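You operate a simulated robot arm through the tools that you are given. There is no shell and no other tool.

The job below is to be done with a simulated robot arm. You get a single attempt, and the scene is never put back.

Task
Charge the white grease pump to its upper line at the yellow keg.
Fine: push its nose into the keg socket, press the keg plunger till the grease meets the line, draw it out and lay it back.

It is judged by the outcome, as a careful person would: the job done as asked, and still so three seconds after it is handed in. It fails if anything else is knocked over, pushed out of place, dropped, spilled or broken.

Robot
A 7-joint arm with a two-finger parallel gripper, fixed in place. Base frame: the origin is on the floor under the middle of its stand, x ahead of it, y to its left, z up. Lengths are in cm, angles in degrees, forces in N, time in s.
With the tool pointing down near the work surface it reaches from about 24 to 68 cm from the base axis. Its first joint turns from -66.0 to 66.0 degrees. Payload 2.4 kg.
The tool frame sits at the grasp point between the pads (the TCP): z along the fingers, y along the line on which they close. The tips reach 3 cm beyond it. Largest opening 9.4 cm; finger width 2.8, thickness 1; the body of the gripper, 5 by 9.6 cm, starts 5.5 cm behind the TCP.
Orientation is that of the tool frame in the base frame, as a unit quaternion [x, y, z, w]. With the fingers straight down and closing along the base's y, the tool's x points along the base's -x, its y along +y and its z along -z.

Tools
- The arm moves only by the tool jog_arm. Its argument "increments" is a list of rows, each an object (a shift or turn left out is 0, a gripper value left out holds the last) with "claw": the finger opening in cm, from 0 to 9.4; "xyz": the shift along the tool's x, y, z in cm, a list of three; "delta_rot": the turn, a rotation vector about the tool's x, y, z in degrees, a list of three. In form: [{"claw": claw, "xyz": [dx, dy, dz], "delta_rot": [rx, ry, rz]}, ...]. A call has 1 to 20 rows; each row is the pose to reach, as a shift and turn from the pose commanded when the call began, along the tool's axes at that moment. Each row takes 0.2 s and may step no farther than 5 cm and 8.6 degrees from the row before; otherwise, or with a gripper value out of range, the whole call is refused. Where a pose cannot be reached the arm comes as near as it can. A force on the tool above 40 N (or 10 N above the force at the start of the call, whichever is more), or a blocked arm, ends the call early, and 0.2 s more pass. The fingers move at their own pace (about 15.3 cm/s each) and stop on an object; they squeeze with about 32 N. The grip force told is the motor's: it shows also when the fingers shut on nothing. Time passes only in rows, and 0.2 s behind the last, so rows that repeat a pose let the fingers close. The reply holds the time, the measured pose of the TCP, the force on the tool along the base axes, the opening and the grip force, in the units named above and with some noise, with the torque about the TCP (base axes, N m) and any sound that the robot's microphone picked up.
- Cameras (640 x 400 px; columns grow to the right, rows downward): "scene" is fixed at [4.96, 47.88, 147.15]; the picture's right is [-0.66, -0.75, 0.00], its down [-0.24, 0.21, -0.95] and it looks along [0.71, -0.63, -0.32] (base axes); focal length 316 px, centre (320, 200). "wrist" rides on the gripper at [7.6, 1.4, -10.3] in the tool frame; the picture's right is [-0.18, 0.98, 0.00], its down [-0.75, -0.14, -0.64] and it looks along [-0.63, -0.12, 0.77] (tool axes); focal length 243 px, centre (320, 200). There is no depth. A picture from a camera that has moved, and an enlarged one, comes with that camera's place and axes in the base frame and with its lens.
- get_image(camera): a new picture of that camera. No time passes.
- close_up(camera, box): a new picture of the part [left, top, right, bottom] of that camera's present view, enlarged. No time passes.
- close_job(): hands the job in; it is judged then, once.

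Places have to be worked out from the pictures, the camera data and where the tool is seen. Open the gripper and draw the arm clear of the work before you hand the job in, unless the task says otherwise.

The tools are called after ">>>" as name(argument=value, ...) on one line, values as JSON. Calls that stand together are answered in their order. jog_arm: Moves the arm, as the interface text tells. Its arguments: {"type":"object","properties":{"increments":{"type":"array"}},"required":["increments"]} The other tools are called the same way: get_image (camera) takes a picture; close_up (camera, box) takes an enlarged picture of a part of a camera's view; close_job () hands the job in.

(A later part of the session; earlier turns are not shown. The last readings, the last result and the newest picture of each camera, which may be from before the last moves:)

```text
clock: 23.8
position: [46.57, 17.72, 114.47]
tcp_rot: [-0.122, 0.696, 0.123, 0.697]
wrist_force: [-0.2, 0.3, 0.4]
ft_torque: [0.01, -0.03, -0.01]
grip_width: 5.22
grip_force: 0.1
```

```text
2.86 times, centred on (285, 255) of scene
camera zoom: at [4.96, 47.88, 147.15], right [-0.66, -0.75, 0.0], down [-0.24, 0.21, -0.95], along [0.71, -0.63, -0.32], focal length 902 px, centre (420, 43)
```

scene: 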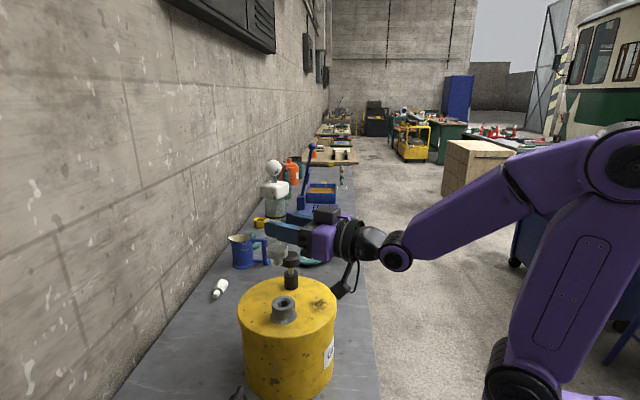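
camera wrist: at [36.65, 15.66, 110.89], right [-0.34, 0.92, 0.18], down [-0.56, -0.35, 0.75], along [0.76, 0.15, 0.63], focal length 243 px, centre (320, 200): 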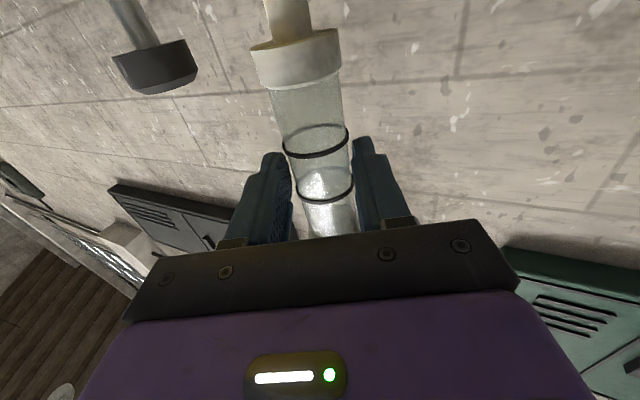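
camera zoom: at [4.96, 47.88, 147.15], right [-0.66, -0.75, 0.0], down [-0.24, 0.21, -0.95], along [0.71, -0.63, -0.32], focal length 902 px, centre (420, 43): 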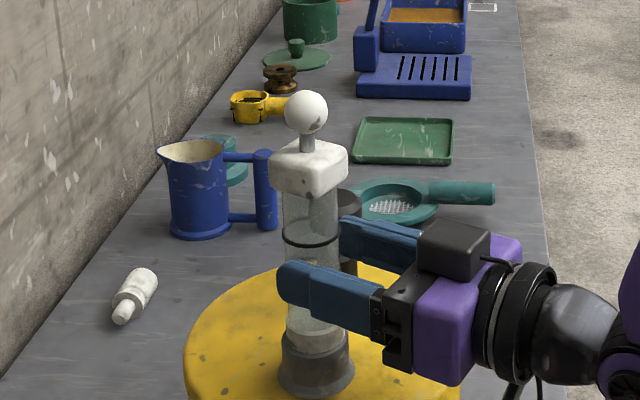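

The pump stands upright on its own in the socket. I'll open wider and back straight away along the tool axis.

>>> jog_arm(increments=[{"claw": 7.5}, {"claw": 7.5, "xyz": [0, 0, -1.5]}, {"claw": 7.5, "xyz": [0, 0, -3.5]}, {"claw": 7.5, "xyz": [0, 0, -5.5]}, {"claw": 7.5, "xyz": [0, 0, -6]}, {"claw": 7.5, "xyz": [0, 0, -6]}])

>>> get_image(camera="scene")

>>> close_up(camera="scene", box=[240, 190, 330, 330])

>>> get_image(camera="wrist")

```text
clock: 25.2
position: [45.36, 15.42, 115.0]
tcp_rot: [-0.122, 0.696, 0.122, 0.696]
wrist_force: [-0.2, -0.3, 0.4]
ft_torque: [0.02, 0.01, 0.02]
grip_width: 7.52
grip_force: 0.1
out of reach, approached as far as the arm can: row 2, 3, 4, 5, 6
```

```text
taken
```

scene: 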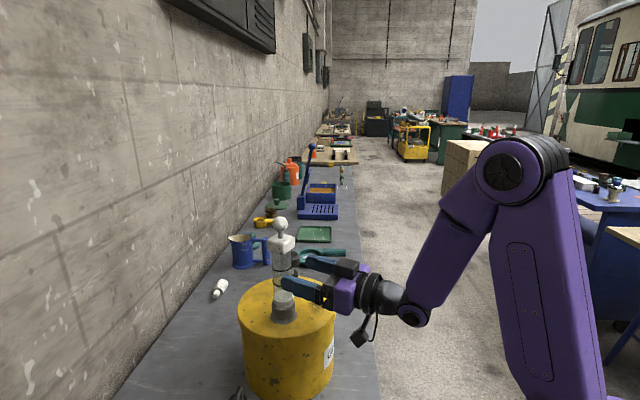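

```text
2.86 times, centred on (285, 260) of scene
camera zoom: at [4.96, 47.88, 147.15], right [-0.66, -0.75, 0.0], down [-0.24, 0.21, -0.95], along [0.71, -0.63, -0.32], focal length 902 px, centre (420, 29)
```

zoom: 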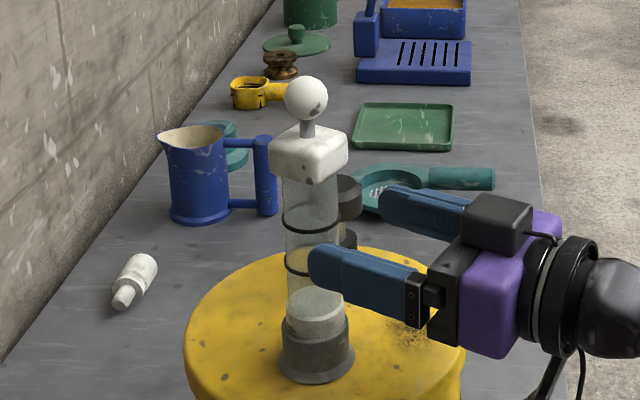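

```text
taken
camera wrist: at [35.22, 13.2, 107.47], right [-0.34, 0.92, 0.18], down [-0.55, -0.35, 0.75], along [0.76, 0.15, 0.63], focal length 243 px, centre (320, 200)
```

wrist: 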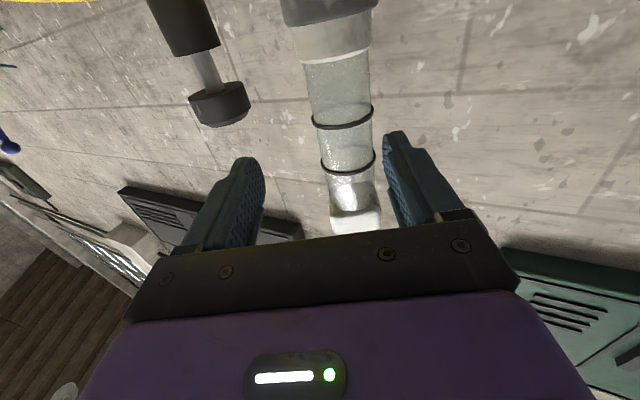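

The arm couldn't back up fully level and stopped about 2 cm back and 1.75 cm sideways, leaving one finger near the barrel. I'll open wide, re-centre sideways, and pitch the tool down, which is easier to reach, before retreating.

>>> jog_arm(increments=[{"claw": 9.4}, {"claw": 9.4, "xyz": [0, 0.5, 0], "delta_rot": [0, 5, 0]}, {"claw": 9.4, "xyz": [0, 1.0, 0], "delta_rot": [0, 11, 0]}, {"claw": 9.4, "xyz": [0, 1.5, 0], "delta_rot": [0, 18, 0]}])

>>> get_image(camera="wrist")

>>> close_up(camera="scene", box=[240, 190, 330, 330])

```text
clock: 26.2
position: [44.76, 16.73, 115.07]
tcp_rot: [-0.139, 0.797, 0.101, 0.578]
wrist_force: [0.3, 0.2, 0.2]
ft_torque: [0.02, -0.03, 0.0]
grip_width: 9.4
grip_force: 0.1
```

```text
taken
camera wrist: at [32.96, 13.93, 111.08], right [-0.28, 0.94, 0.18], down [-0.31, -0.26, 0.92], along [0.91, 0.2, 0.36], focal length 243 px, centre (320, 200)
```

wrist: 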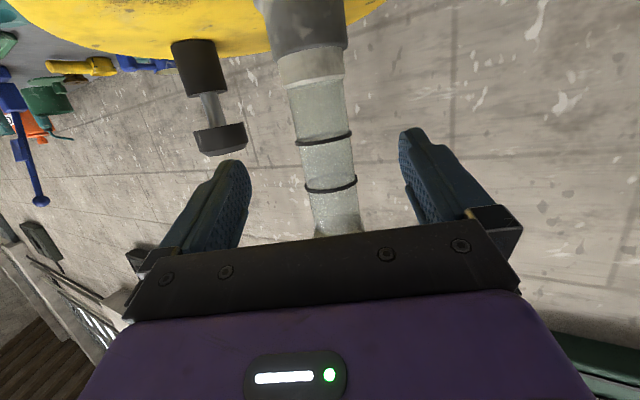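

```text
2.86 times, centred on (285, 260) of scene
camera zoom: at [4.96, 47.88, 147.15], right [-0.66, -0.75, 0.0], down [-0.24, 0.21, -0.95], along [0.71, -0.63, -0.32], focal length 902 px, centre (420, 29)
```

zoom: 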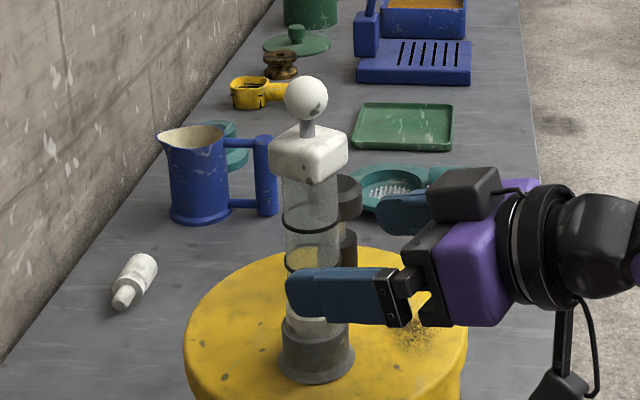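

The pump is centred between the open fingers again. I'll keep retreating along the horizontal while pitching down and rising.

>>> jog_arm(increments=[{"xyz": [0.31, 0, -0.95], "delta_rot": [0, 7, 0]}, {"xyz": [0.77, 0, -2.38], "delta_rot": [0, 14, 0]}, {"xyz": [1.24, 0, -3.8], "delta_rot": [0, 21, 0]}, {"xyz": [0.75, 0, -5.54], "delta_rot": [0, 28, 0]}, {"xyz": [-0.85, 0, -7.11], "delta_rot": [0, 35, 0]}, {"xyz": [-0.85, 0, -7.11], "delta_rot": [0, 35, 0]}])

>>> get_image(camera="wrist")

>>> close_up(camera="scene", box=[240, 190, 330, 330])

```text
clock: 27.6
position: [38.8, 14.58, 118.13]
tcp_rot: [-0.165, 0.934, 0.055, 0.312]
wrist_force: [0.4, -0.7, 0.1]
ft_torque: [-0.01, -0.01, -0.02]
grip_width: 9.39
grip_force: 0.0
out of reach, approached as far as the arm can: row 3
```

```text
taken
camera wrist: at [26.75, 11.68, 121.91], right [-0.2, 0.97, 0.11], down [0.25, -0.06, 0.97], along [0.95, 0.22, -0.23], focal length 243 px, centre (320, 200)
```

wrist: 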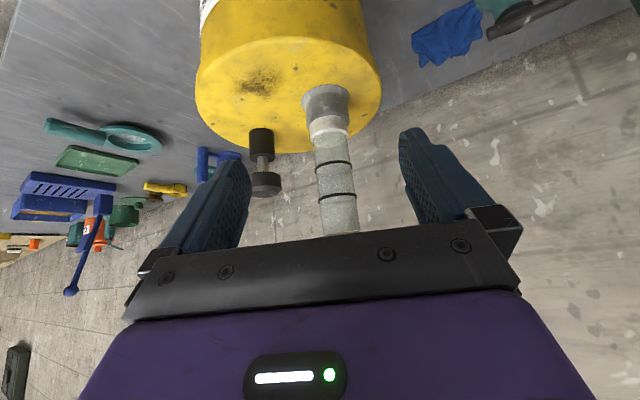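

```text
2.86 times, centred on (285, 260) of scene
camera zoom: at [4.96, 47.88, 147.15], right [-0.66, -0.75, 0.0], down [-0.24, 0.21, -0.95], along [0.71, -0.63, -0.32], focal length 902 px, centre (420, 29)
```

zoom: 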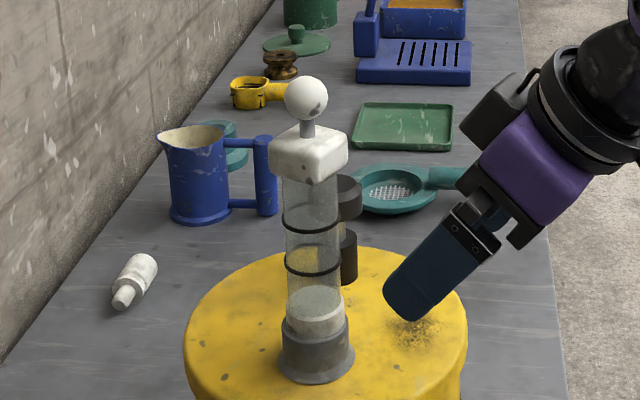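

The arm is clear and the pump stands on its own with an empty barrel. I'll rise, close the fingers and point the tool straight down, ready to press the plunger knob, whose top is near (56.0, 11.6, 113.2).

>>> jog_arm(increments=[{"claw": 9.4, "xyz": [-1.93, 0, -2.56], "delta_rot": [0, 7.4, 0]}, {"claw": 6, "xyz": [-3.85, 0, -5.11], "delta_rot": [0, 14.8, 0]}, {"claw": 3, "xyz": [-5.78, 0, -7.67], "delta_rot": [0, 22.2, 0]}, {"claw": 0, "xyz": [-7.7, 0, -10.22], "delta_rot": [0, 29.6, 0]}, {"claw": 0, "xyz": [-9.63, 0, -12.78], "delta_rot": [0, 37, 0]}, {"claw": 0, "xyz": [-9.63, 0, -12.78], "delta_rot": [0, 37, 0]}])

>>> get_image(camera="wrist")

>>> get_image(camera="scene")

```text
clock: 29.0
position: [38.79, 14.81, 134.62]
tcp_rot: [-0.172, 0.977, 0.124, 0.03]
wrist_force: [-0.1, 0.4, -0.1]
ft_torque: [0.0, -0.02, 0.02]
grip_width: 0.03
grip_force: 32.2
out of reach, approached as far as the arm can: row 1, 2, 3, 4, 5, 6
```

```text
taken
camera wrist: at [31.08, 10.86, 144.21], right [-0.16, 0.96, 0.24], down [0.75, -0.04, 0.66], along [0.65, 0.29, -0.71], focal length 243 px, centre (320, 200)
```

wrist: 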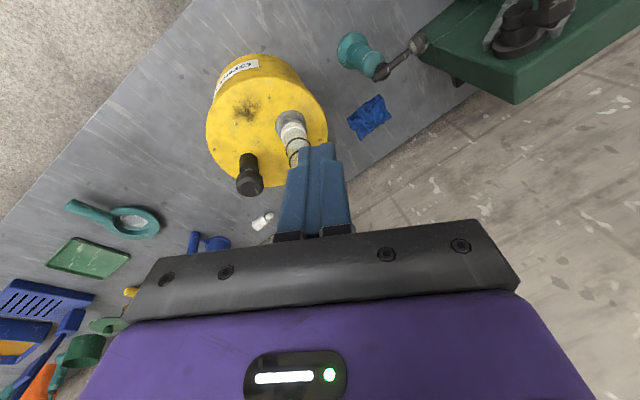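

```text
taken
```

scene: 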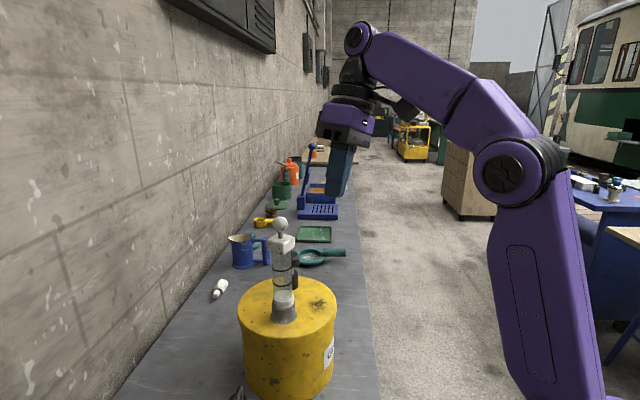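

The fingers are closed, but the tool is still tilted about 15°. I'll correct the tilt while moving above the knob, staying above the top of the pump.

>>> jog_arm(increments=[{"xyz": [-2.4, -1.7, 0.5], "delta_rot": [0, 0, 0]}, {"xyz": [-4.8, -3.4, 1.2], "delta_rot": [2.7, 1.2, 0]}, {"xyz": [-7.2, -5.2, 2.3], "delta_rot": [5.4, 2.4, 0]}, {"xyz": [-9.6, -6.9, 3.4], "delta_rot": [8.1, 3.5, 0]}, {"xyz": [-12, -8.6, 4.6], "delta_rot": [10.8, 4.7, 0]}, {"xyz": [-14.44, -10.35, 5.86], "delta_rot": [13.5, 5.9, 0]}, {"xyz": [-14.44, -10.35, 5.86], "delta_rot": [13.5, 5.9, 0]}])

>>> get_image(camera="wrist")

>>> close_up(camera="scene", box=[240, 150, 360, 330])

```text
clock: 30.6
position: [55.94, 11.27, 127.91]
tcp_rot: [-0.172, 0.977, 0.125, 0.02]
wrist_force: [-0.5, 0.2, 0.1]
ft_torque: [0.04, 0.0, 0.01]
grip_width: 0.0
grip_force: 31.8
out of reach, approached as far as the arm can: row 2, 3, 4, 5, 6, 7
```

```text
taken
camera wrist: at [48.37, 7.49, 137.59], right [-0.16, 0.95, 0.25], down [0.76, -0.04, 0.65], along [0.63, 0.29, -0.72], focal length 243 px, centre (320, 200)
```

wrist: 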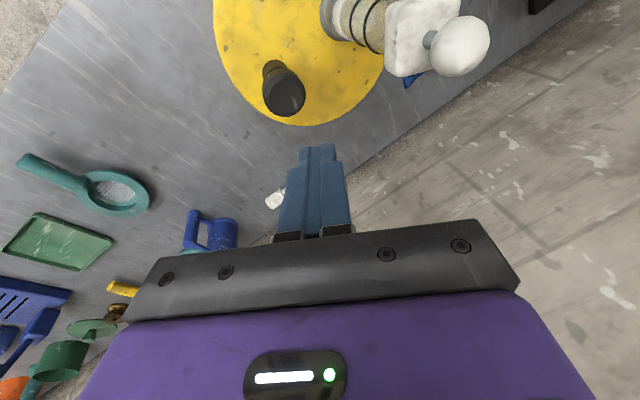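

```text
2.22 times, centred on (300, 240) of scene
camera zoom: at [4.96, 47.88, 147.15], right [-0.66, -0.75, 0.0], down [-0.24, 0.21, -0.95], along [0.71, -0.63, -0.32], focal length 701 px, centre (364, 111)
```

zoom: 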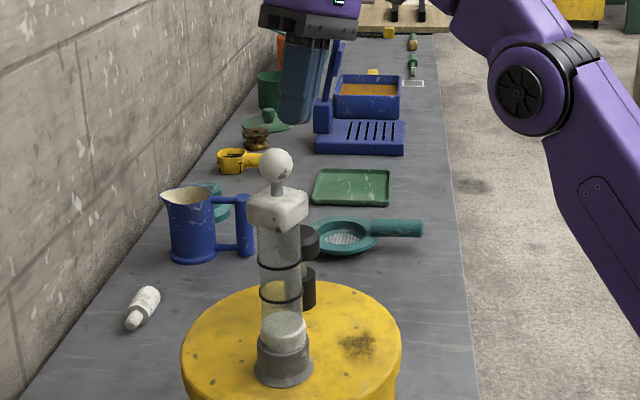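

The tool keeps a tilt of about 15°, with the body leaning away from the pump, and that is fine for pressing. I'll check the knob and pump positions in enlarged views before going down.

>>> close_up(camera="wrist", box=[220, 0, 400, 180])

>>> close_up(camera="scene", box=[260, 210, 320, 325])

```text
2.22 times, centred on (310, 90) of wrist
camera zoom: at [48.37, 7.49, 137.59], right [-0.16, 0.95, 0.25], down [0.76, -0.04, 0.65], along [0.63, 0.29, -0.72], focal length 539 px, centre (342, 444)
```

zoom: 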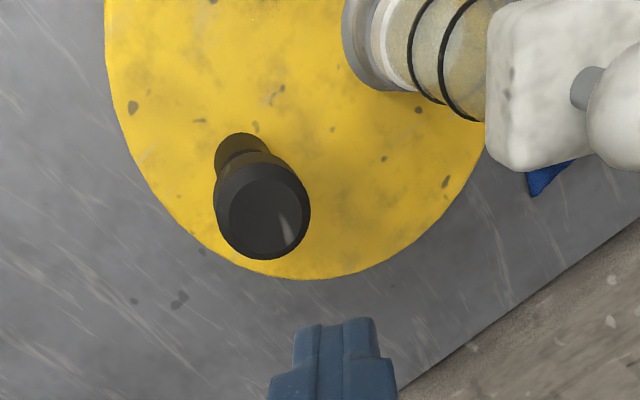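

```text
3.48 times, centred on (290, 268) of scene
camera zoom: at [4.96, 47.88, 147.15], right [-0.66, -0.75, 0.0], down [-0.24, 0.21, -0.95], along [0.71, -0.63, -0.32], focal length 1098 px, centre (424, -35)
```

zoom: 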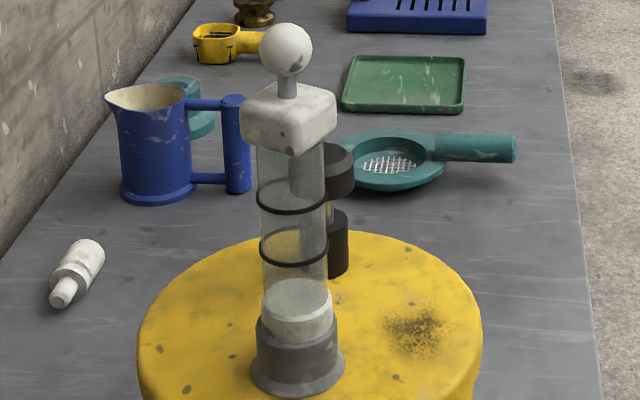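

The knob's top centre measures (56.1, 11.65, 113.2). I'll lower the fingertips to about 1 cm above it, with the lower edge centred on the knob.

>>> jog_arm(increments=[{"xyz": [0.21, -0.5, 2.55]}, {"xyz": [0.42, -1.0, 5.1]}, {"xyz": [0.63, -1.5, 7.64]}, {"xyz": [0.85, -2.01, 10.18]}, {"xyz": [0.85, -2.01, 10.18]}])

>>> get_image(camera="wrist")

>>> close_up(camera="scene", box=[250, 190, 330, 325])

```text
clock: 31.8
position: [55.96, 11.79, 117.63]
tcp_rot: [-0.173, 0.977, 0.126, 0.02]
wrist_force: [-0.2, 0.1, 0.3]
ft_torque: [-0.02, 0.02, -0.02]
grip_width: 0.0
grip_force: 32.0
```

```text
taken
camera wrist: at [48.4, 7.92, 127.31], right [-0.16, 0.95, 0.25], down [0.76, -0.04, 0.65], along [0.63, 0.3, -0.72], focal length 243 px, centre (320, 200)
```

wrist: 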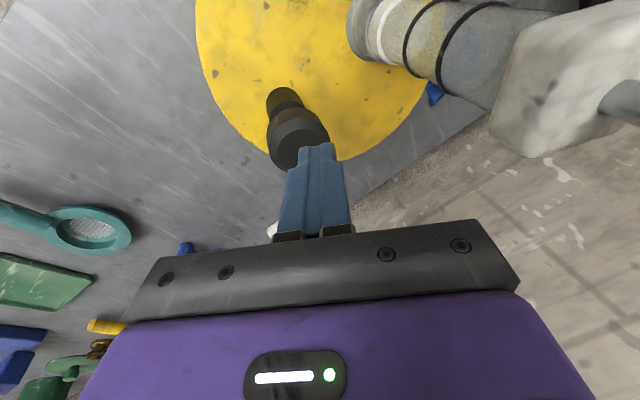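

```text
2.96 times, centred on (290, 258) of scene
camera zoom: at [4.96, 47.88, 147.15], right [-0.66, -0.75, 0.0], down [-0.24, 0.21, -0.95], along [0.71, -0.63, -0.32], focal length 935 px, centre (409, 30)
```

zoom: 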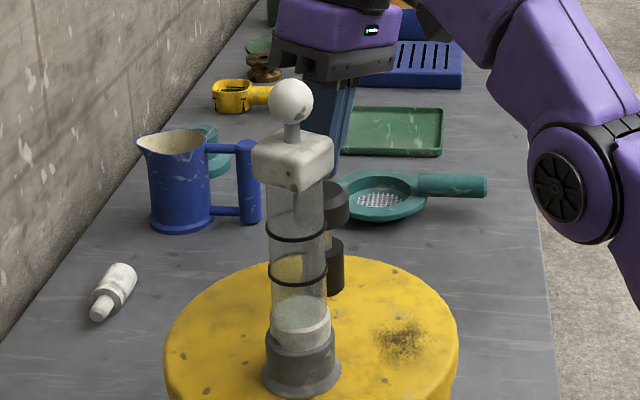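

The tips are about 1 cm above the knob, and both cameras can see the barrel. I'll edge down to touch the knob.

>>> jog_arm(increments=[{"xyz": [0.04, -0.12, 0.48]}, {"xyz": [0.07, -0.21, 0.87]}])

>>> close_up(camera="wrist", box=[220, 60, 400, 200])

>>> close_up(camera="scene", box=[260, 220, 310, 310])

```text
clock: 32.4
position: [56.25, 11.73, 116.89]
tcp_rot: [-0.172, 0.977, 0.126, 0.021]
wrist_force: [-1.3, -0.4, -0.2]
ft_torque: [0.02, 0.03, -0.01]
grip_width: 0.0
grip_force: 31.9
out of reach, approached as far as the arm can: row 1, 2
```

```text
2.86 times, centred on (310, 130) of wrist
camera zoom: at [48.73, 7.91, 126.56], right [-0.16, 0.95, 0.25], down [0.76, -0.04, 0.65], along [0.63, 0.3, -0.72], focal length 693 px, centre (349, 400)
```

zoom: 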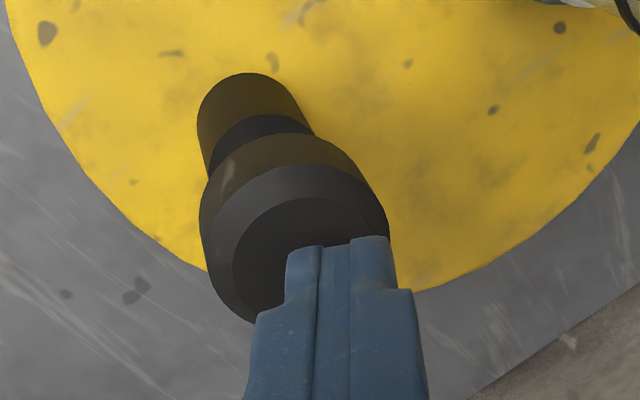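

```text
4.44 times, centred on (285, 265) of scene
camera zoom: at [4.96, 47.88, 147.15], right [-0.66, -0.75, 0.0], down [-0.24, 0.21, -0.95], along [0.71, -0.63, -0.32], focal length 1403 px, centre (476, -89)
```

zoom: 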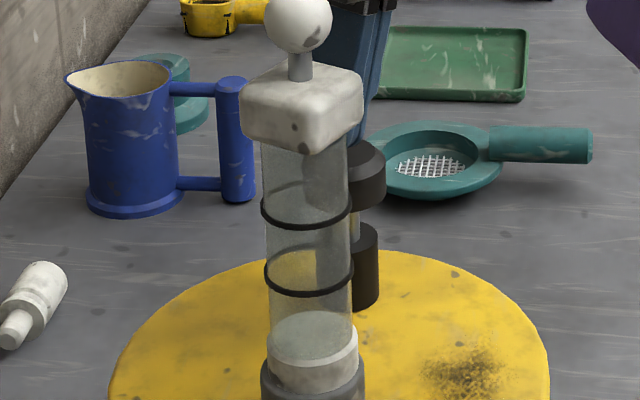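

The arm is at a joint limit in this attitude, so going lower shifts it sideways. I'll rise 2 cm and turn the tool to a straight-down pose with less yaw, which should free the wrist.

>>> jog_arm(increments=[{"xyz": [0.07, 0.4, -1.77]}, {"xyz": [0.07, 0.4, -1.77], "delta_rot": [3.6, 0.6, 5.0]}, {"xyz": [0.07, 0.4, -1.77], "delta_rot": [7.2, 1.15, 10.0]}, {"xyz": [0.07, 0.4, -1.77], "delta_rot": [10.8, 1.7, 14.9]}, {"xyz": [0.07, 0.4, -1.77], "delta_rot": [14.4, 2.3, 19.9]}, {"xyz": [0.07, 0.4, -1.77], "delta_rot": [14.4, 2.3, 19.9]}])

>>> get_image(camera="wrist")

>>> close_up(camera="scene", box=[250, 190, 330, 325])

```text
clock: 33.8
position: [56.04, 11.53, 118.54]
tcp_rot: [-0.073, 0.989, 0.125, 0.024]
wrist_force: [-0.6, 0.7, -0.7]
ft_torque: [-0.01, 0.0, 0.0]
grip_width: 0.0
grip_force: 32.7
out of reach, approached as far as the arm can: row 2, 3, 4, 5, 6
```

```text
taken
camera wrist: at [48.1, 9.3, 128.54], right [0.04, 0.97, 0.25], down [0.75, -0.19, 0.63], along [0.66, 0.17, -0.73], focal length 243 px, centre (320, 200)
```

wrist: 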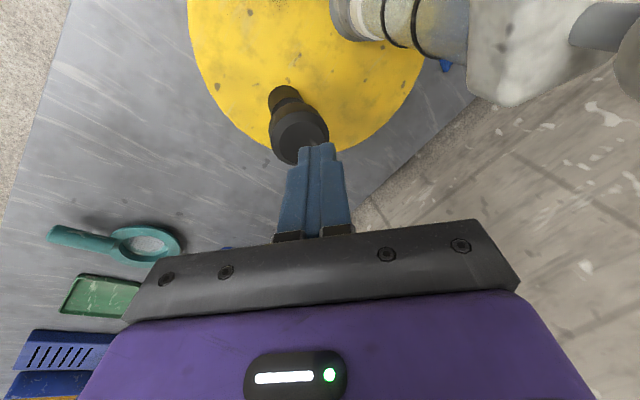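

```text
2.96 times, centred on (290, 258) of scene
camera zoom: at [4.96, 47.88, 147.15], right [-0.66, -0.75, 0.0], down [-0.24, 0.21, -0.95], along [0.71, -0.63, -0.32], focal length 935 px, centre (409, 30)
```

zoom: 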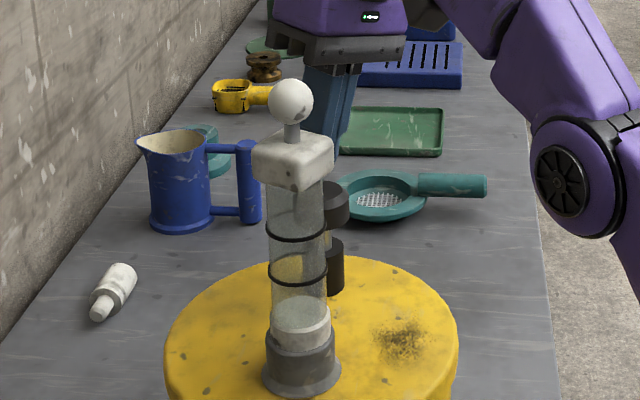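

The lean of about 14.5° is a firm limit here, so I'll work with it. I'll lean 7° further away from the pump to come off the limit, then approach the knob again, stopping about 0.9 cm above it.

>>> jog_arm(increments=[{"xyz": [0, 0, 0], "delta_rot": [-3.5, -0.5, 0.1]}, {"xyz": [0.12, -0.14, 0.47], "delta_rot": [-6.9, -1.05, 0.2]}, {"xyz": [0.36, -0.42, 1.42], "delta_rot": [-6.9, -1.05, 0.2]}, {"xyz": [0.36, -0.42, 1.42], "delta_rot": [-6.9, -1.05, 0.2]}])

>>> get_image(camera="wrist")

>>> close_up(camera="scene", box=[250, 190, 330, 325])

```text
clock: 34.8
position: [56.51, 11.43, 117.54]
tcp_rot: [-0.072, 0.98, 0.185, 0.027]
wrist_force: [0.2, 0.1, -0.8]
ft_torque: [-0.01, -0.01, 0.0]
grip_width: 0.01
grip_force: 31.7
out of reach, approached as far as the arm can: row 2, 3, 4
```

```text
taken
camera wrist: at [48.63, 7.95, 127.03], right [0.03, 0.93, 0.37], down [0.75, -0.27, 0.61], along [0.66, 0.25, -0.71], focal length 243 px, centre (320, 200)
```

wrist: 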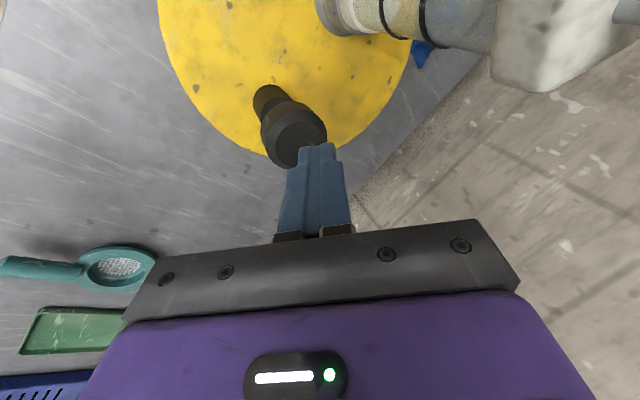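

```text
2.96 times, centred on (290, 258) of scene
camera zoom: at [4.96, 47.88, 147.15], right [-0.66, -0.75, 0.0], down [-0.24, 0.21, -0.95], along [0.71, -0.63, -0.32], focal length 935 px, centre (409, 30)
```

zoom: 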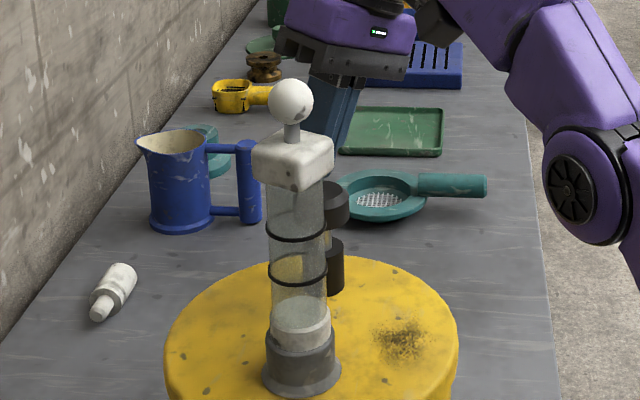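

I'm still being pushed outward at this height, so the arm itself seems poorly folded. I'll look at the whole arm to understand its shape.

>>> get_image(camera="scene")

>>> close_up(camera="wrist", box=[220, 60, 400, 180])

```text
taken
```

scene: 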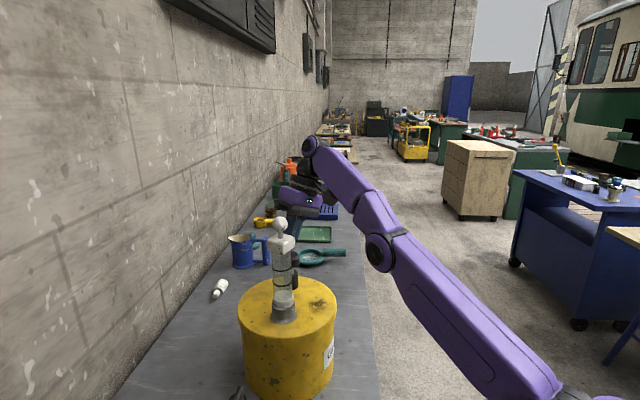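

```text
3.33 times, centred on (310, 120) of wrist
camera zoom: at [48.63, 7.95, 127.03], right [0.03, 0.93, 0.37], down [0.75, -0.27, 0.61], along [0.66, 0.25, -0.71], focal length 809 px, centre (353, 467)
```

zoom: 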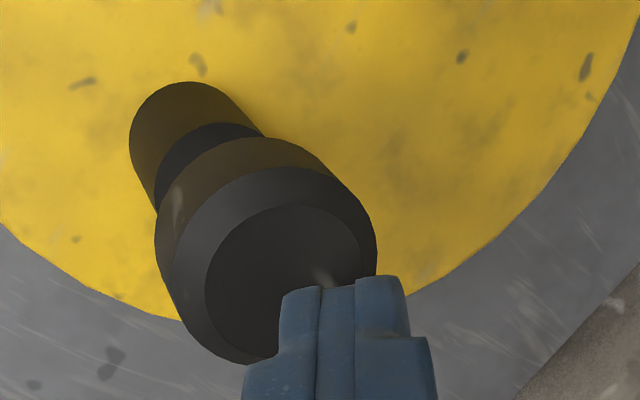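

The elbow has swung low and out to the side, and that is what limits the wrist. I'll rise well clear and go back toward the starting pose so the arm can refold normally.

>>> jog_arm(increments=[{"xyz": [-0.32, 1.43, -3.72]}, {"xyz": [-0.64, 2.87, -7.45]}, {"xyz": [-0.95, 4.3, -11.2]}, {"xyz": [-1.27, 5.74, -14.9]}, {"xyz": [-1.6, 7.17, -18.6]}, {"xyz": [-1.6, 7.17, -18.6]}])

>>> get_image(camera="scene")

```text
clock: 36.2
position: [51.78, 8.31, 130.75]
tcp_rot: [-0.071, 0.98, 0.185, 0.028]
wrist_force: [-0.3, -0.7, 0.2]
ft_torque: [-0.01, -0.01, -0.03]
grip_width: 0.02
grip_force: 31.6
out of reach, approached as far as the arm can: row 2, 3, 4, 5, 6
```

```text
taken
```

scene: 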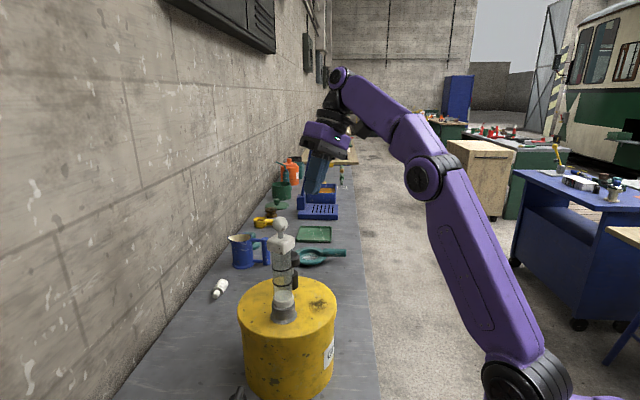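

The arm is clear and rising. I'll go on back toward the start area with the tool straight down to let the joints relax.

>>> jog_arm(increments=[{"xyz": [1.8, -1.0, -2.5], "delta_rot": [0, 0, 0]}, {"xyz": [3.6, -2.0, -5.0], "delta_rot": [5.3, 0.8, 2.1]}, {"xyz": [5.4, -3.0, -7.5], "delta_rot": [10.6, 1.5, 4.2]}, {"xyz": [7.24, -4.0, -9.97], "delta_rot": [16, 2.3, 6.2]}, {"xyz": [7.24, -4.0, -9.97], "delta_rot": [21.3, 3.1, 8.3]}, {"xyz": [7.24, -4.0, -9.97], "delta_rot": [21.3, 3.1, 8.3]}])

>>> get_image(camera="scene")

```text
clock: 37.6
position: [44.11, -0.09, 135.14]
tcp_rot: [0.001, 0.992, 0.123, 0.032]
wrist_force: [-0.1, 0.2, -0.4]
ft_torque: [-0.02, 0.02, 0.01]
grip_width: 0.0
grip_force: 32.5
out of reach, approached as far as the arm can: row 2, 3, 4, 5, 6
```

```text
taken
```

scene: 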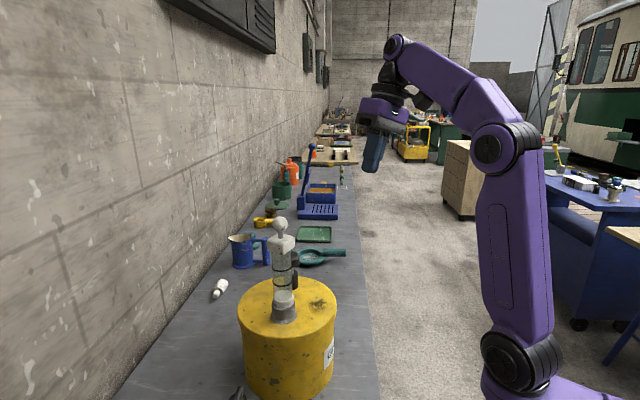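

The constant 14.5° lean suggests the forearm roll is at its stop from the earlier yaw. I'll pick an attitude that suits this fold: tool pitched 60° down at a heading of 45°, which leans away from the pump and can still press the knob.

>>> jog_arm(increments=[{"xyz": [-0.77, 0.6, 1.23], "delta_rot": [0, -2.76, -6.66]}, {"xyz": [-1.54, 1.2, 2.47], "delta_rot": [0, -5.5, -13.3]}, {"xyz": [-2.31, 1.8, 3.7], "delta_rot": [0, -8.3, -20]}, {"xyz": [-3.08, 2.4, 4.94], "delta_rot": [0, -11, -26.6]}, {"xyz": [-3.85, 3.0, 6.17], "delta_rot": [0, -13.8, -33.3]}, {"xyz": [-4.62, 3.6, 7.4], "delta_rot": [-0.1, -16.5, -39.9]}, {"xyz": [-5.39, 4.18, 8.64], "delta_rot": [-0.1, -19.3, -46.6]}, {"xyz": [-5.39, 4.18, 8.64], "delta_rot": [-0.1, -19.3, -46.6]}])

>>> get_image(camera="scene")

>>> get_image(camera="wrist")

```text
clock: 39.4
position: [50.09, 5.93, 128.15]
tcp_rot: [-0.371, 0.892, 0.099, 0.239]
wrist_force: [0.2, 0.9, 0.6]
ft_torque: [0.0, -0.01, 0.03]
grip_width: 0.01
grip_force: 32.2
```

```text
taken
```

scene: 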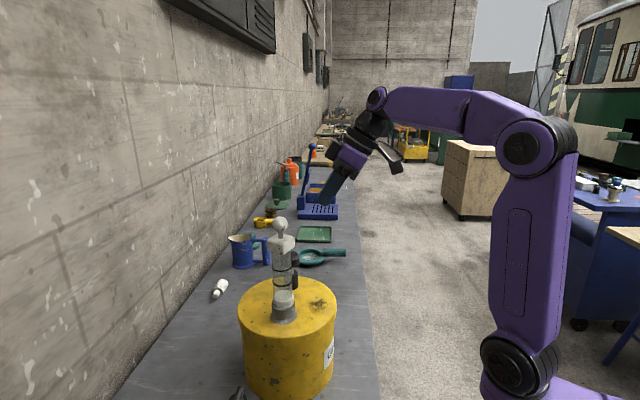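

```text
taken
camera wrist: at [40.79, -1.37, 133.35], right [-0.58, 0.81, 0.09], down [0.33, 0.14, 0.93], along [0.74, 0.58, -0.35], focal length 243 px, centre (320, 200)
```

wrist: 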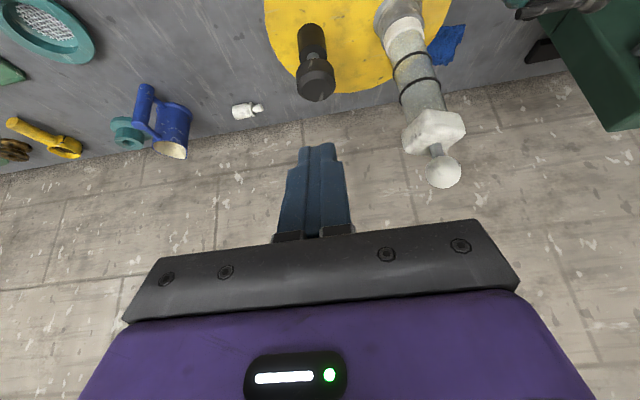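

That pose was reached exactly and the arm is folded normally again. I'll move along the tool axis to leave the fingertip edge about 1.3 cm above the knob centre.

>>> jog_arm(increments=[{"xyz": [-0.43, -0.05, 3.27]}, {"xyz": [-0.86, -0.1, 6.53]}, {"xyz": [-1.28, -0.15, 9.8]}, {"xyz": [-1.71, -0.2, 13.06]}, {"xyz": [-1.71, -0.2, 13.06]}])

>>> get_image(camera="wrist")

>>> close_up(camera="scene", box=[250, 190, 330, 325])

```text
clock: 40.6
position: [55.84, 11.6, 117.74]
tcp_rot: [-0.369, 0.892, 0.099, 0.24]
wrist_force: [0.0, -0.2, -0.2]
ft_torque: [0.01, -0.01, -0.02]
grip_width: 0.0
grip_force: 32.5
```

```text
taken
camera wrist: at [46.6, 4.27, 122.9], right [-0.58, 0.81, 0.09], down [0.33, 0.14, 0.93], along [0.74, 0.57, -0.35], focal length 243 px, centre (320, 200)
```

wrist: 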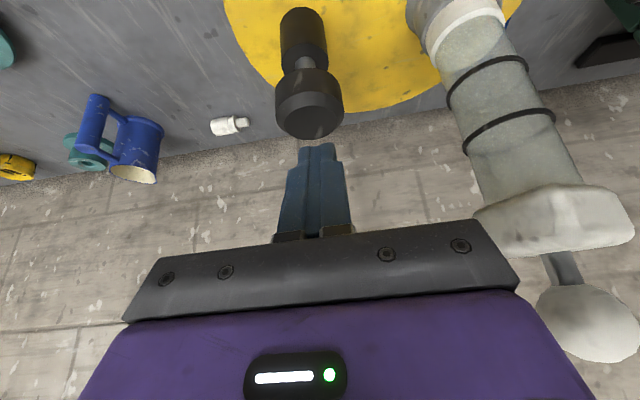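

```text
2.96 times, centred on (290, 258) of scene
camera zoom: at [4.96, 47.88, 147.15], right [-0.66, -0.75, 0.0], down [-0.24, 0.21, -0.95], along [0.71, -0.63, -0.32], focal length 935 px, centre (409, 30)
```

zoom: 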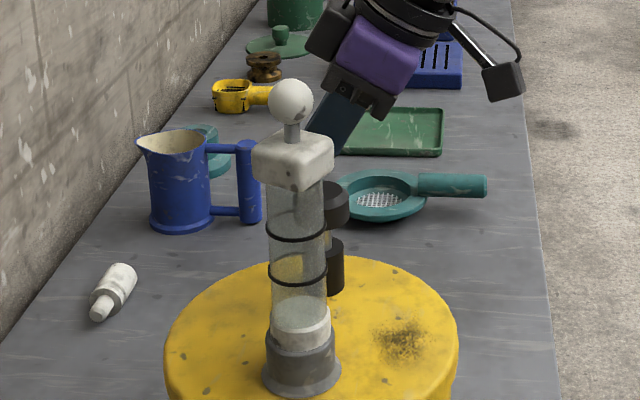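

The barrel, both rings and the plunger stem are all in view from the wrist camera. I'll lower by 1.0 cm and then 0.2 cm to reach contact.

>>> jog_arm(increments=[{"xyz": [0.25, 0, 0.43]}, {"xyz": [0.5, 0, 0.87]}, {"xyz": [0.6, 0, 1.04]}])

>>> close_up(camera="wrist", box=[240, 0, 400, 180])

>>> close_up(camera="scene", box=[260, 220, 310, 310])

```text
clock: 41.4
position: [55.92, 11.51, 116.43]
tcp_rot: [-0.37, 0.892, 0.099, 0.24]
wrist_force: [-0.9, 0.0, 0.5]
ft_torque: [0.02, -0.01, -0.03]
grip_width: 0.0
grip_force: 32.0
```

```text
2.22 times, centred on (320, 90) of wrist
camera zoom: at [46.58, 4.22, 121.69], right [-0.58, 0.81, 0.09], down [0.33, 0.13, 0.93], along [0.74, 0.57, -0.35], focal length 539 px, centre (320, 444)
```

zoom: 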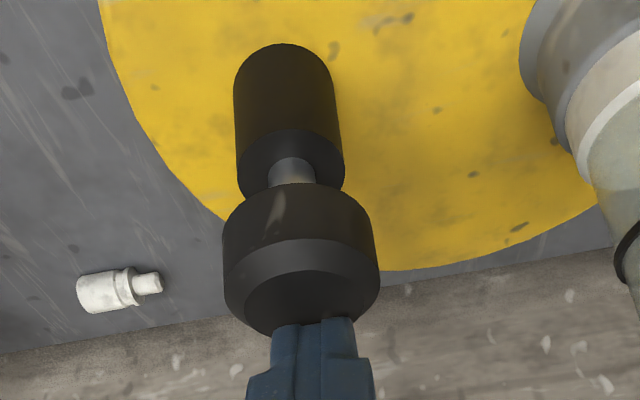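

```text
4.44 times, centred on (285, 265) of scene
camera zoom: at [4.96, 47.88, 147.15], right [-0.66, -0.75, 0.0], down [-0.24, 0.21, -0.95], along [0.71, -0.63, -0.32], focal length 1403 px, centre (476, -89)
```

zoom: 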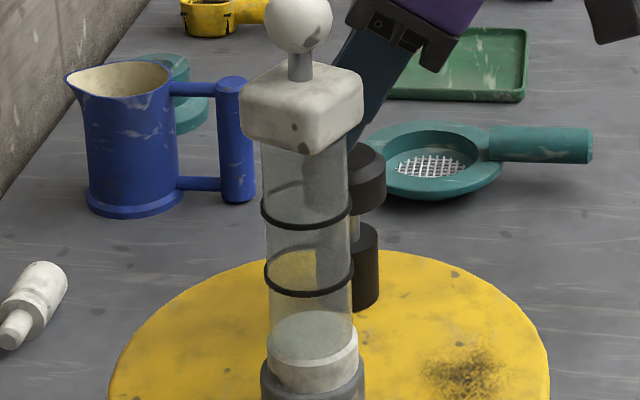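

The tips are right at the knob top with no force yet. I'll go down in small single steps and check the barrel after each.

>>> jog_arm(increments=[{"xyz": [0.1, 0, 0.173]}])

>>> close_up(camera="wrist", box=[240, 0, 600, 220])

```text
clock: 41.8
position: [55.94, 11.6, 116.35]
tcp_rot: [-0.37, 0.892, 0.099, 0.239]
wrist_force: [-0.6, -0.5, -0.2]
ft_torque: [0.01, 0.02, 0.03]
grip_width: 0.0
grip_force: 31.7
```

```text
1.78 times, centred on (420, 110) of wrist
camera zoom: at [46.59, 4.23, 121.49], right [-0.58, 0.81, 0.09], down [0.33, 0.14, 0.93], along [0.74, 0.57, -0.35], focal length 431 px, centre (142, 360)
```

zoom: 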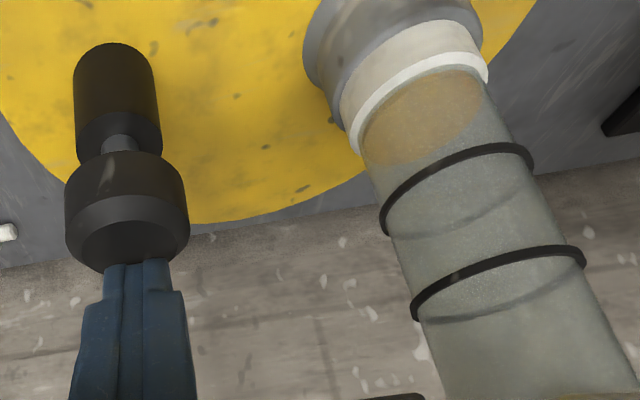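

A tan area now shows at the bottom of the barrel. I'll check in the scene view and enlarge the wrist view to see whether it's grease.

>>> close_up(camera="scene", box=[265, 225, 305, 310])

>>> close_up(camera="wrist", box=[400, 0, 560, 140])

>>> close_up(camera="wrist", box=[260, 20, 360, 160])

```text
4.71 times, centred on (285, 268) of scene
camera zoom: at [4.96, 47.88, 147.15], right [-0.66, -0.75, 0.0], down [-0.24, 0.21, -0.95], along [0.71, -0.63, -0.32], focal length 1485 px, centre (485, -118)
```

zoom: 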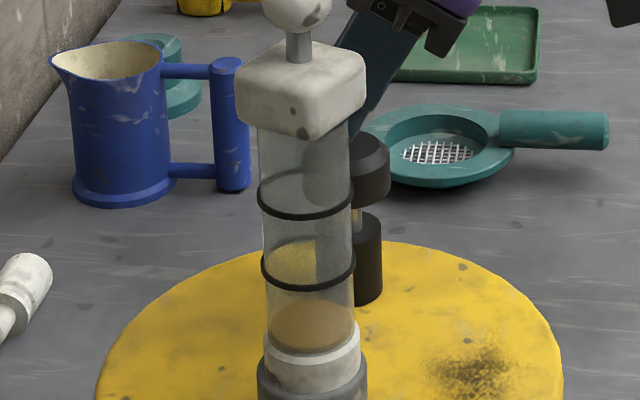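

```text
2.86 times, centred on (480, 70) of wrist
camera zoom: at [46.59, 4.23, 121.49], right [-0.58, 0.81, 0.09], down [0.33, 0.14, 0.93], along [0.74, 0.57, -0.35], focal length 693 px, centre (-137, 571)
```

zoom: 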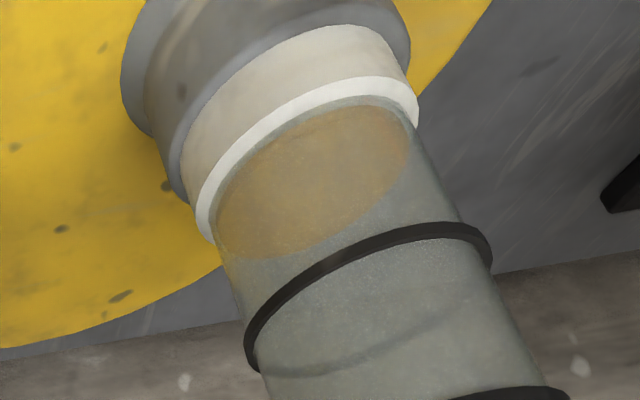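

```text
2.86 times, centred on (310, 90) of wrist
camera zoom: at [46.59, 4.23, 121.49], right [-0.58, 0.81, 0.09], down [0.33, 0.14, 0.93], along [0.74, 0.57, -0.35], focal length 693 px, centre (349, 514)
```

zoom: 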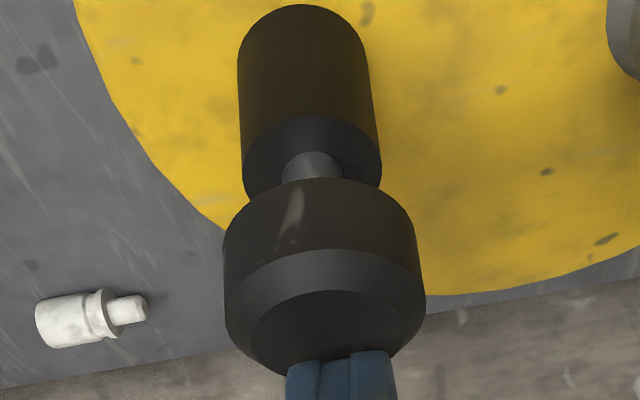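

Grease has begun to enter as a thin layer at the bottom. I'll hold still for one step to learn whether it flows with time or only with plunger travel.

>>> jog_arm(increments=[{"xyz": [0, 0, 0]}])

>>> close_up(camera="scene", box=[265, 225, 305, 310])

>>> close_up(camera="wrist", box=[400, 0, 560, 140])

```text
clock: 42.2
position: [55.95, 11.59, 116.27]
tcp_rot: [-0.369, 0.892, 0.099, 0.24]
wrist_force: [-0.5, -1.0, -0.1]
ft_torque: [0.0, -0.01, 0.02]
grip_width: 0.0
grip_force: 32.4
```

```text
4.71 times, centred on (285, 268) of scene
camera zoom: at [4.96, 47.88, 147.15], right [-0.66, -0.75, 0.0], down [-0.24, 0.21, -0.95], along [0.71, -0.63, -0.32], focal length 1485 px, centre (485, -118)
```

zoom: 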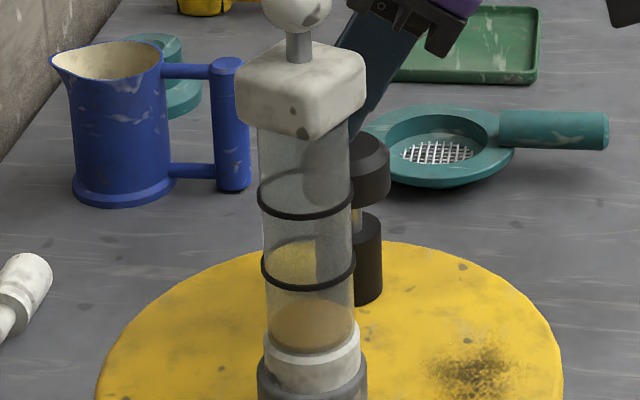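

```text
2.86 times, centred on (480, 70) of wrist
camera zoom: at [46.59, 4.23, 121.49], right [-0.58, 0.81, 0.09], down [0.33, 0.13, 0.93], along [0.74, 0.57, -0.35], focal length 693 px, centre (-137, 571)
```

zoom: 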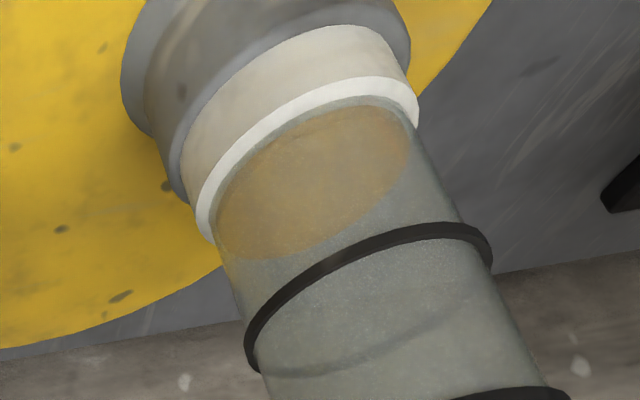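

The level didn't change with time, so it follows plunger travel. I'll press another 0.2 cm.

>>> jog_arm(increments=[{"xyz": [0.1, 0, 0.173]}])

>>> close_up(camera="scene", box=[265, 225, 305, 310])

>>> close_up(camera="wrist", box=[400, 0, 560, 140])

```text
clock: 42.6
position: [55.91, 11.62, 116.15]
tcp_rot: [-0.369, 0.893, 0.099, 0.239]
wrist_force: [-0.4, -0.4, 0.6]
ft_torque: [0.04, 0.03, -0.02]
grip_width: 0.0
grip_force: 32.2
```

```text
4.71 times, centred on (285, 268) of scene
camera zoom: at [4.96, 47.88, 147.15], right [-0.66, -0.75, 0.0], down [-0.24, 0.21, -0.95], along [0.71, -0.63, -0.32], focal length 1485 px, centre (485, -118)
```

zoom: 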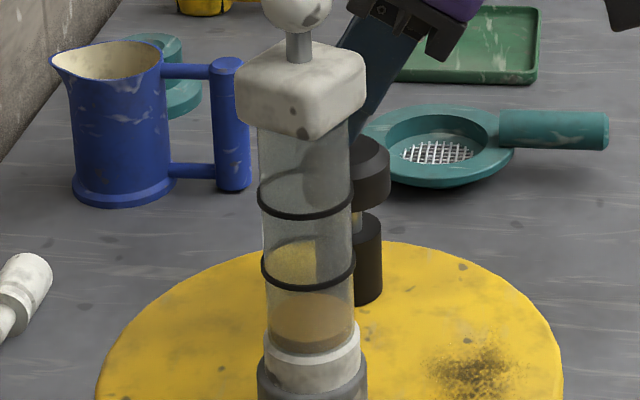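

```text
2.86 times, centred on (480, 70) of wrist
camera zoom: at [46.59, 4.23, 121.31], right [-0.58, 0.81, 0.09], down [0.33, 0.14, 0.93], along [0.74, 0.57, -0.35], focal length 693 px, centre (-137, 571)
```

zoom: 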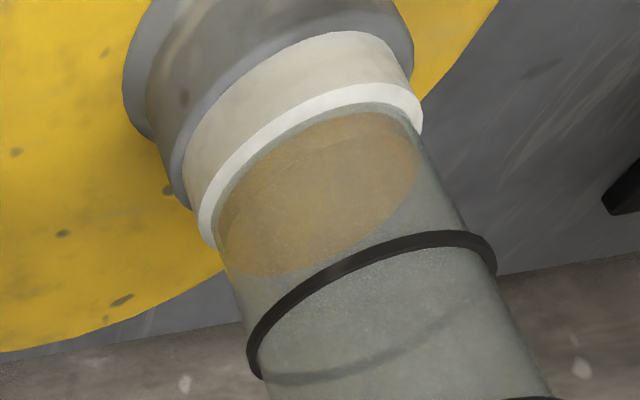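

The level rises with travel. I'll press another 0.3 cm and re-measure against the rings.

>>> jog_arm(increments=[{"xyz": [0.15, 0, 0.26]}])

>>> close_up(camera="scene", box=[272, 240, 300, 305])

>>> close_up(camera="wrist", box=[240, 0, 600, 220])

```text
clock: 43.0
position: [55.84, 11.56, 115.77]
tcp_rot: [-0.37, 0.892, 0.099, 0.24]
wrist_force: [0.2, 1.0, 1.8]
ft_torque: [0.0, -0.03, -0.02]
grip_width: 0.03
grip_force: 31.8
```

```text
6.15 times, centred on (286, 272) of scene
camera zoom: at [4.96, 47.88, 147.15], right [-0.66, -0.75, 0.0], down [-0.24, 0.21, -0.95], along [0.71, -0.63, -0.32], focal length 1942 px, centre (529, -246)
```

zoom: 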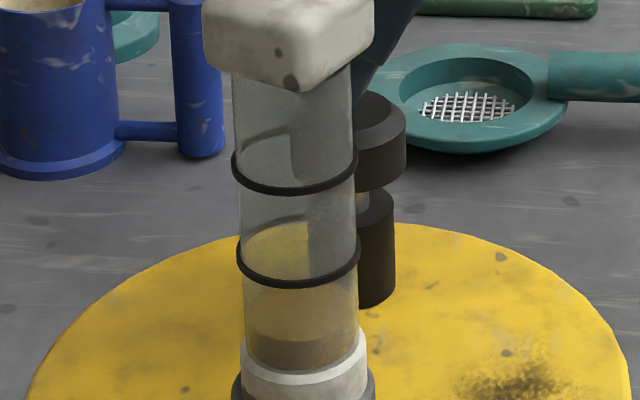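

```text
1.78 times, centred on (420, 110) of wrist
camera zoom: at [46.59, 4.24, 121.0], right [-0.58, 0.81, 0.09], down [0.33, 0.13, 0.93], along [0.74, 0.57, -0.35], focal length 431 px, centre (142, 360)
```

zoom: 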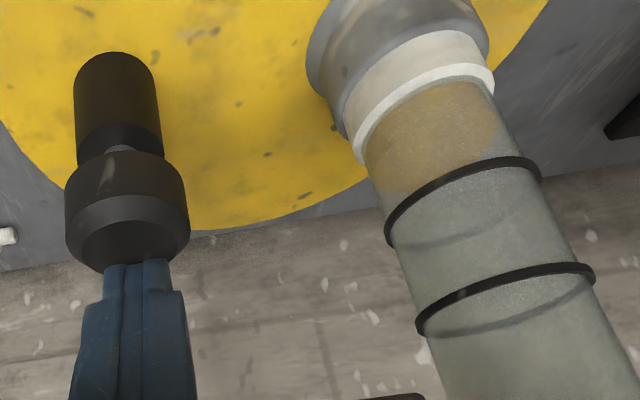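

The grease surface's front edge is about 32 px above the barrel bottom, with about 147 px left to the upper ring. I'll press 0.3 cm more.

>>> jog_arm(increments=[{"xyz": [0.15, 0, 0.26]}])

>>> close_up(camera="scene", box=[272, 240, 300, 305])

>>> close_up(camera="wrist", box=[240, 0, 600, 220])

```text
clock: 43.4
position: [55.94, 11.49, 115.61]
tcp_rot: [-0.37, 0.892, 0.099, 0.239]
wrist_force: [1.0, 0.4, 3.7]
ft_torque: [0.01, -0.03, -0.01]
grip_width: 0.01
grip_force: 31.6
```

```text
6.15 times, centred on (286, 272) of scene
camera zoom: at [4.96, 47.88, 147.15], right [-0.66, -0.75, 0.0], down [-0.24, 0.21, -0.95], along [0.71, -0.63, -0.32], focal length 1942 px, centre (529, -246)
```

zoom: 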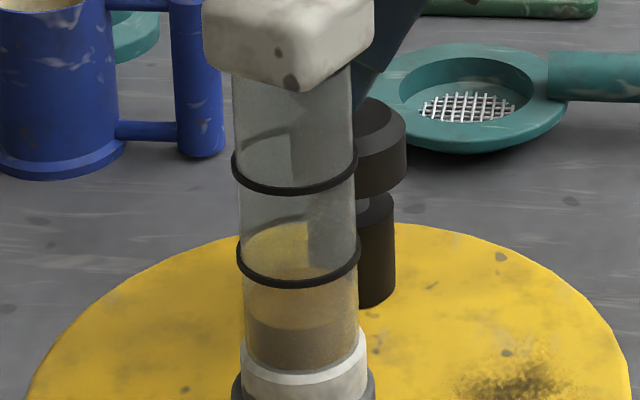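

```text
1.78 times, centred on (420, 110) of wrist
camera zoom: at [46.58, 4.23, 120.73], right [-0.58, 0.81, 0.09], down [0.33, 0.13, 0.93], along [0.74, 0.57, -0.35], focal length 431 px, centre (142, 360)
```

zoom: 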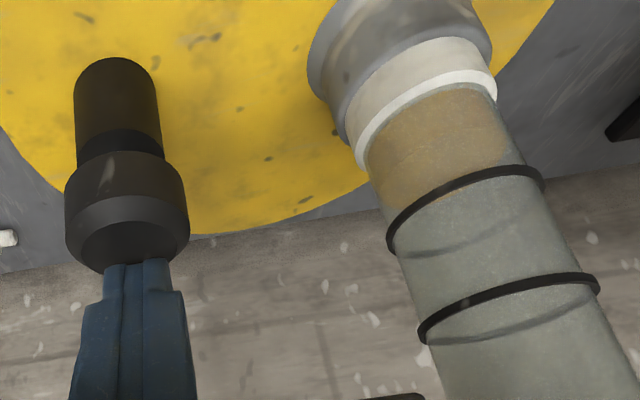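

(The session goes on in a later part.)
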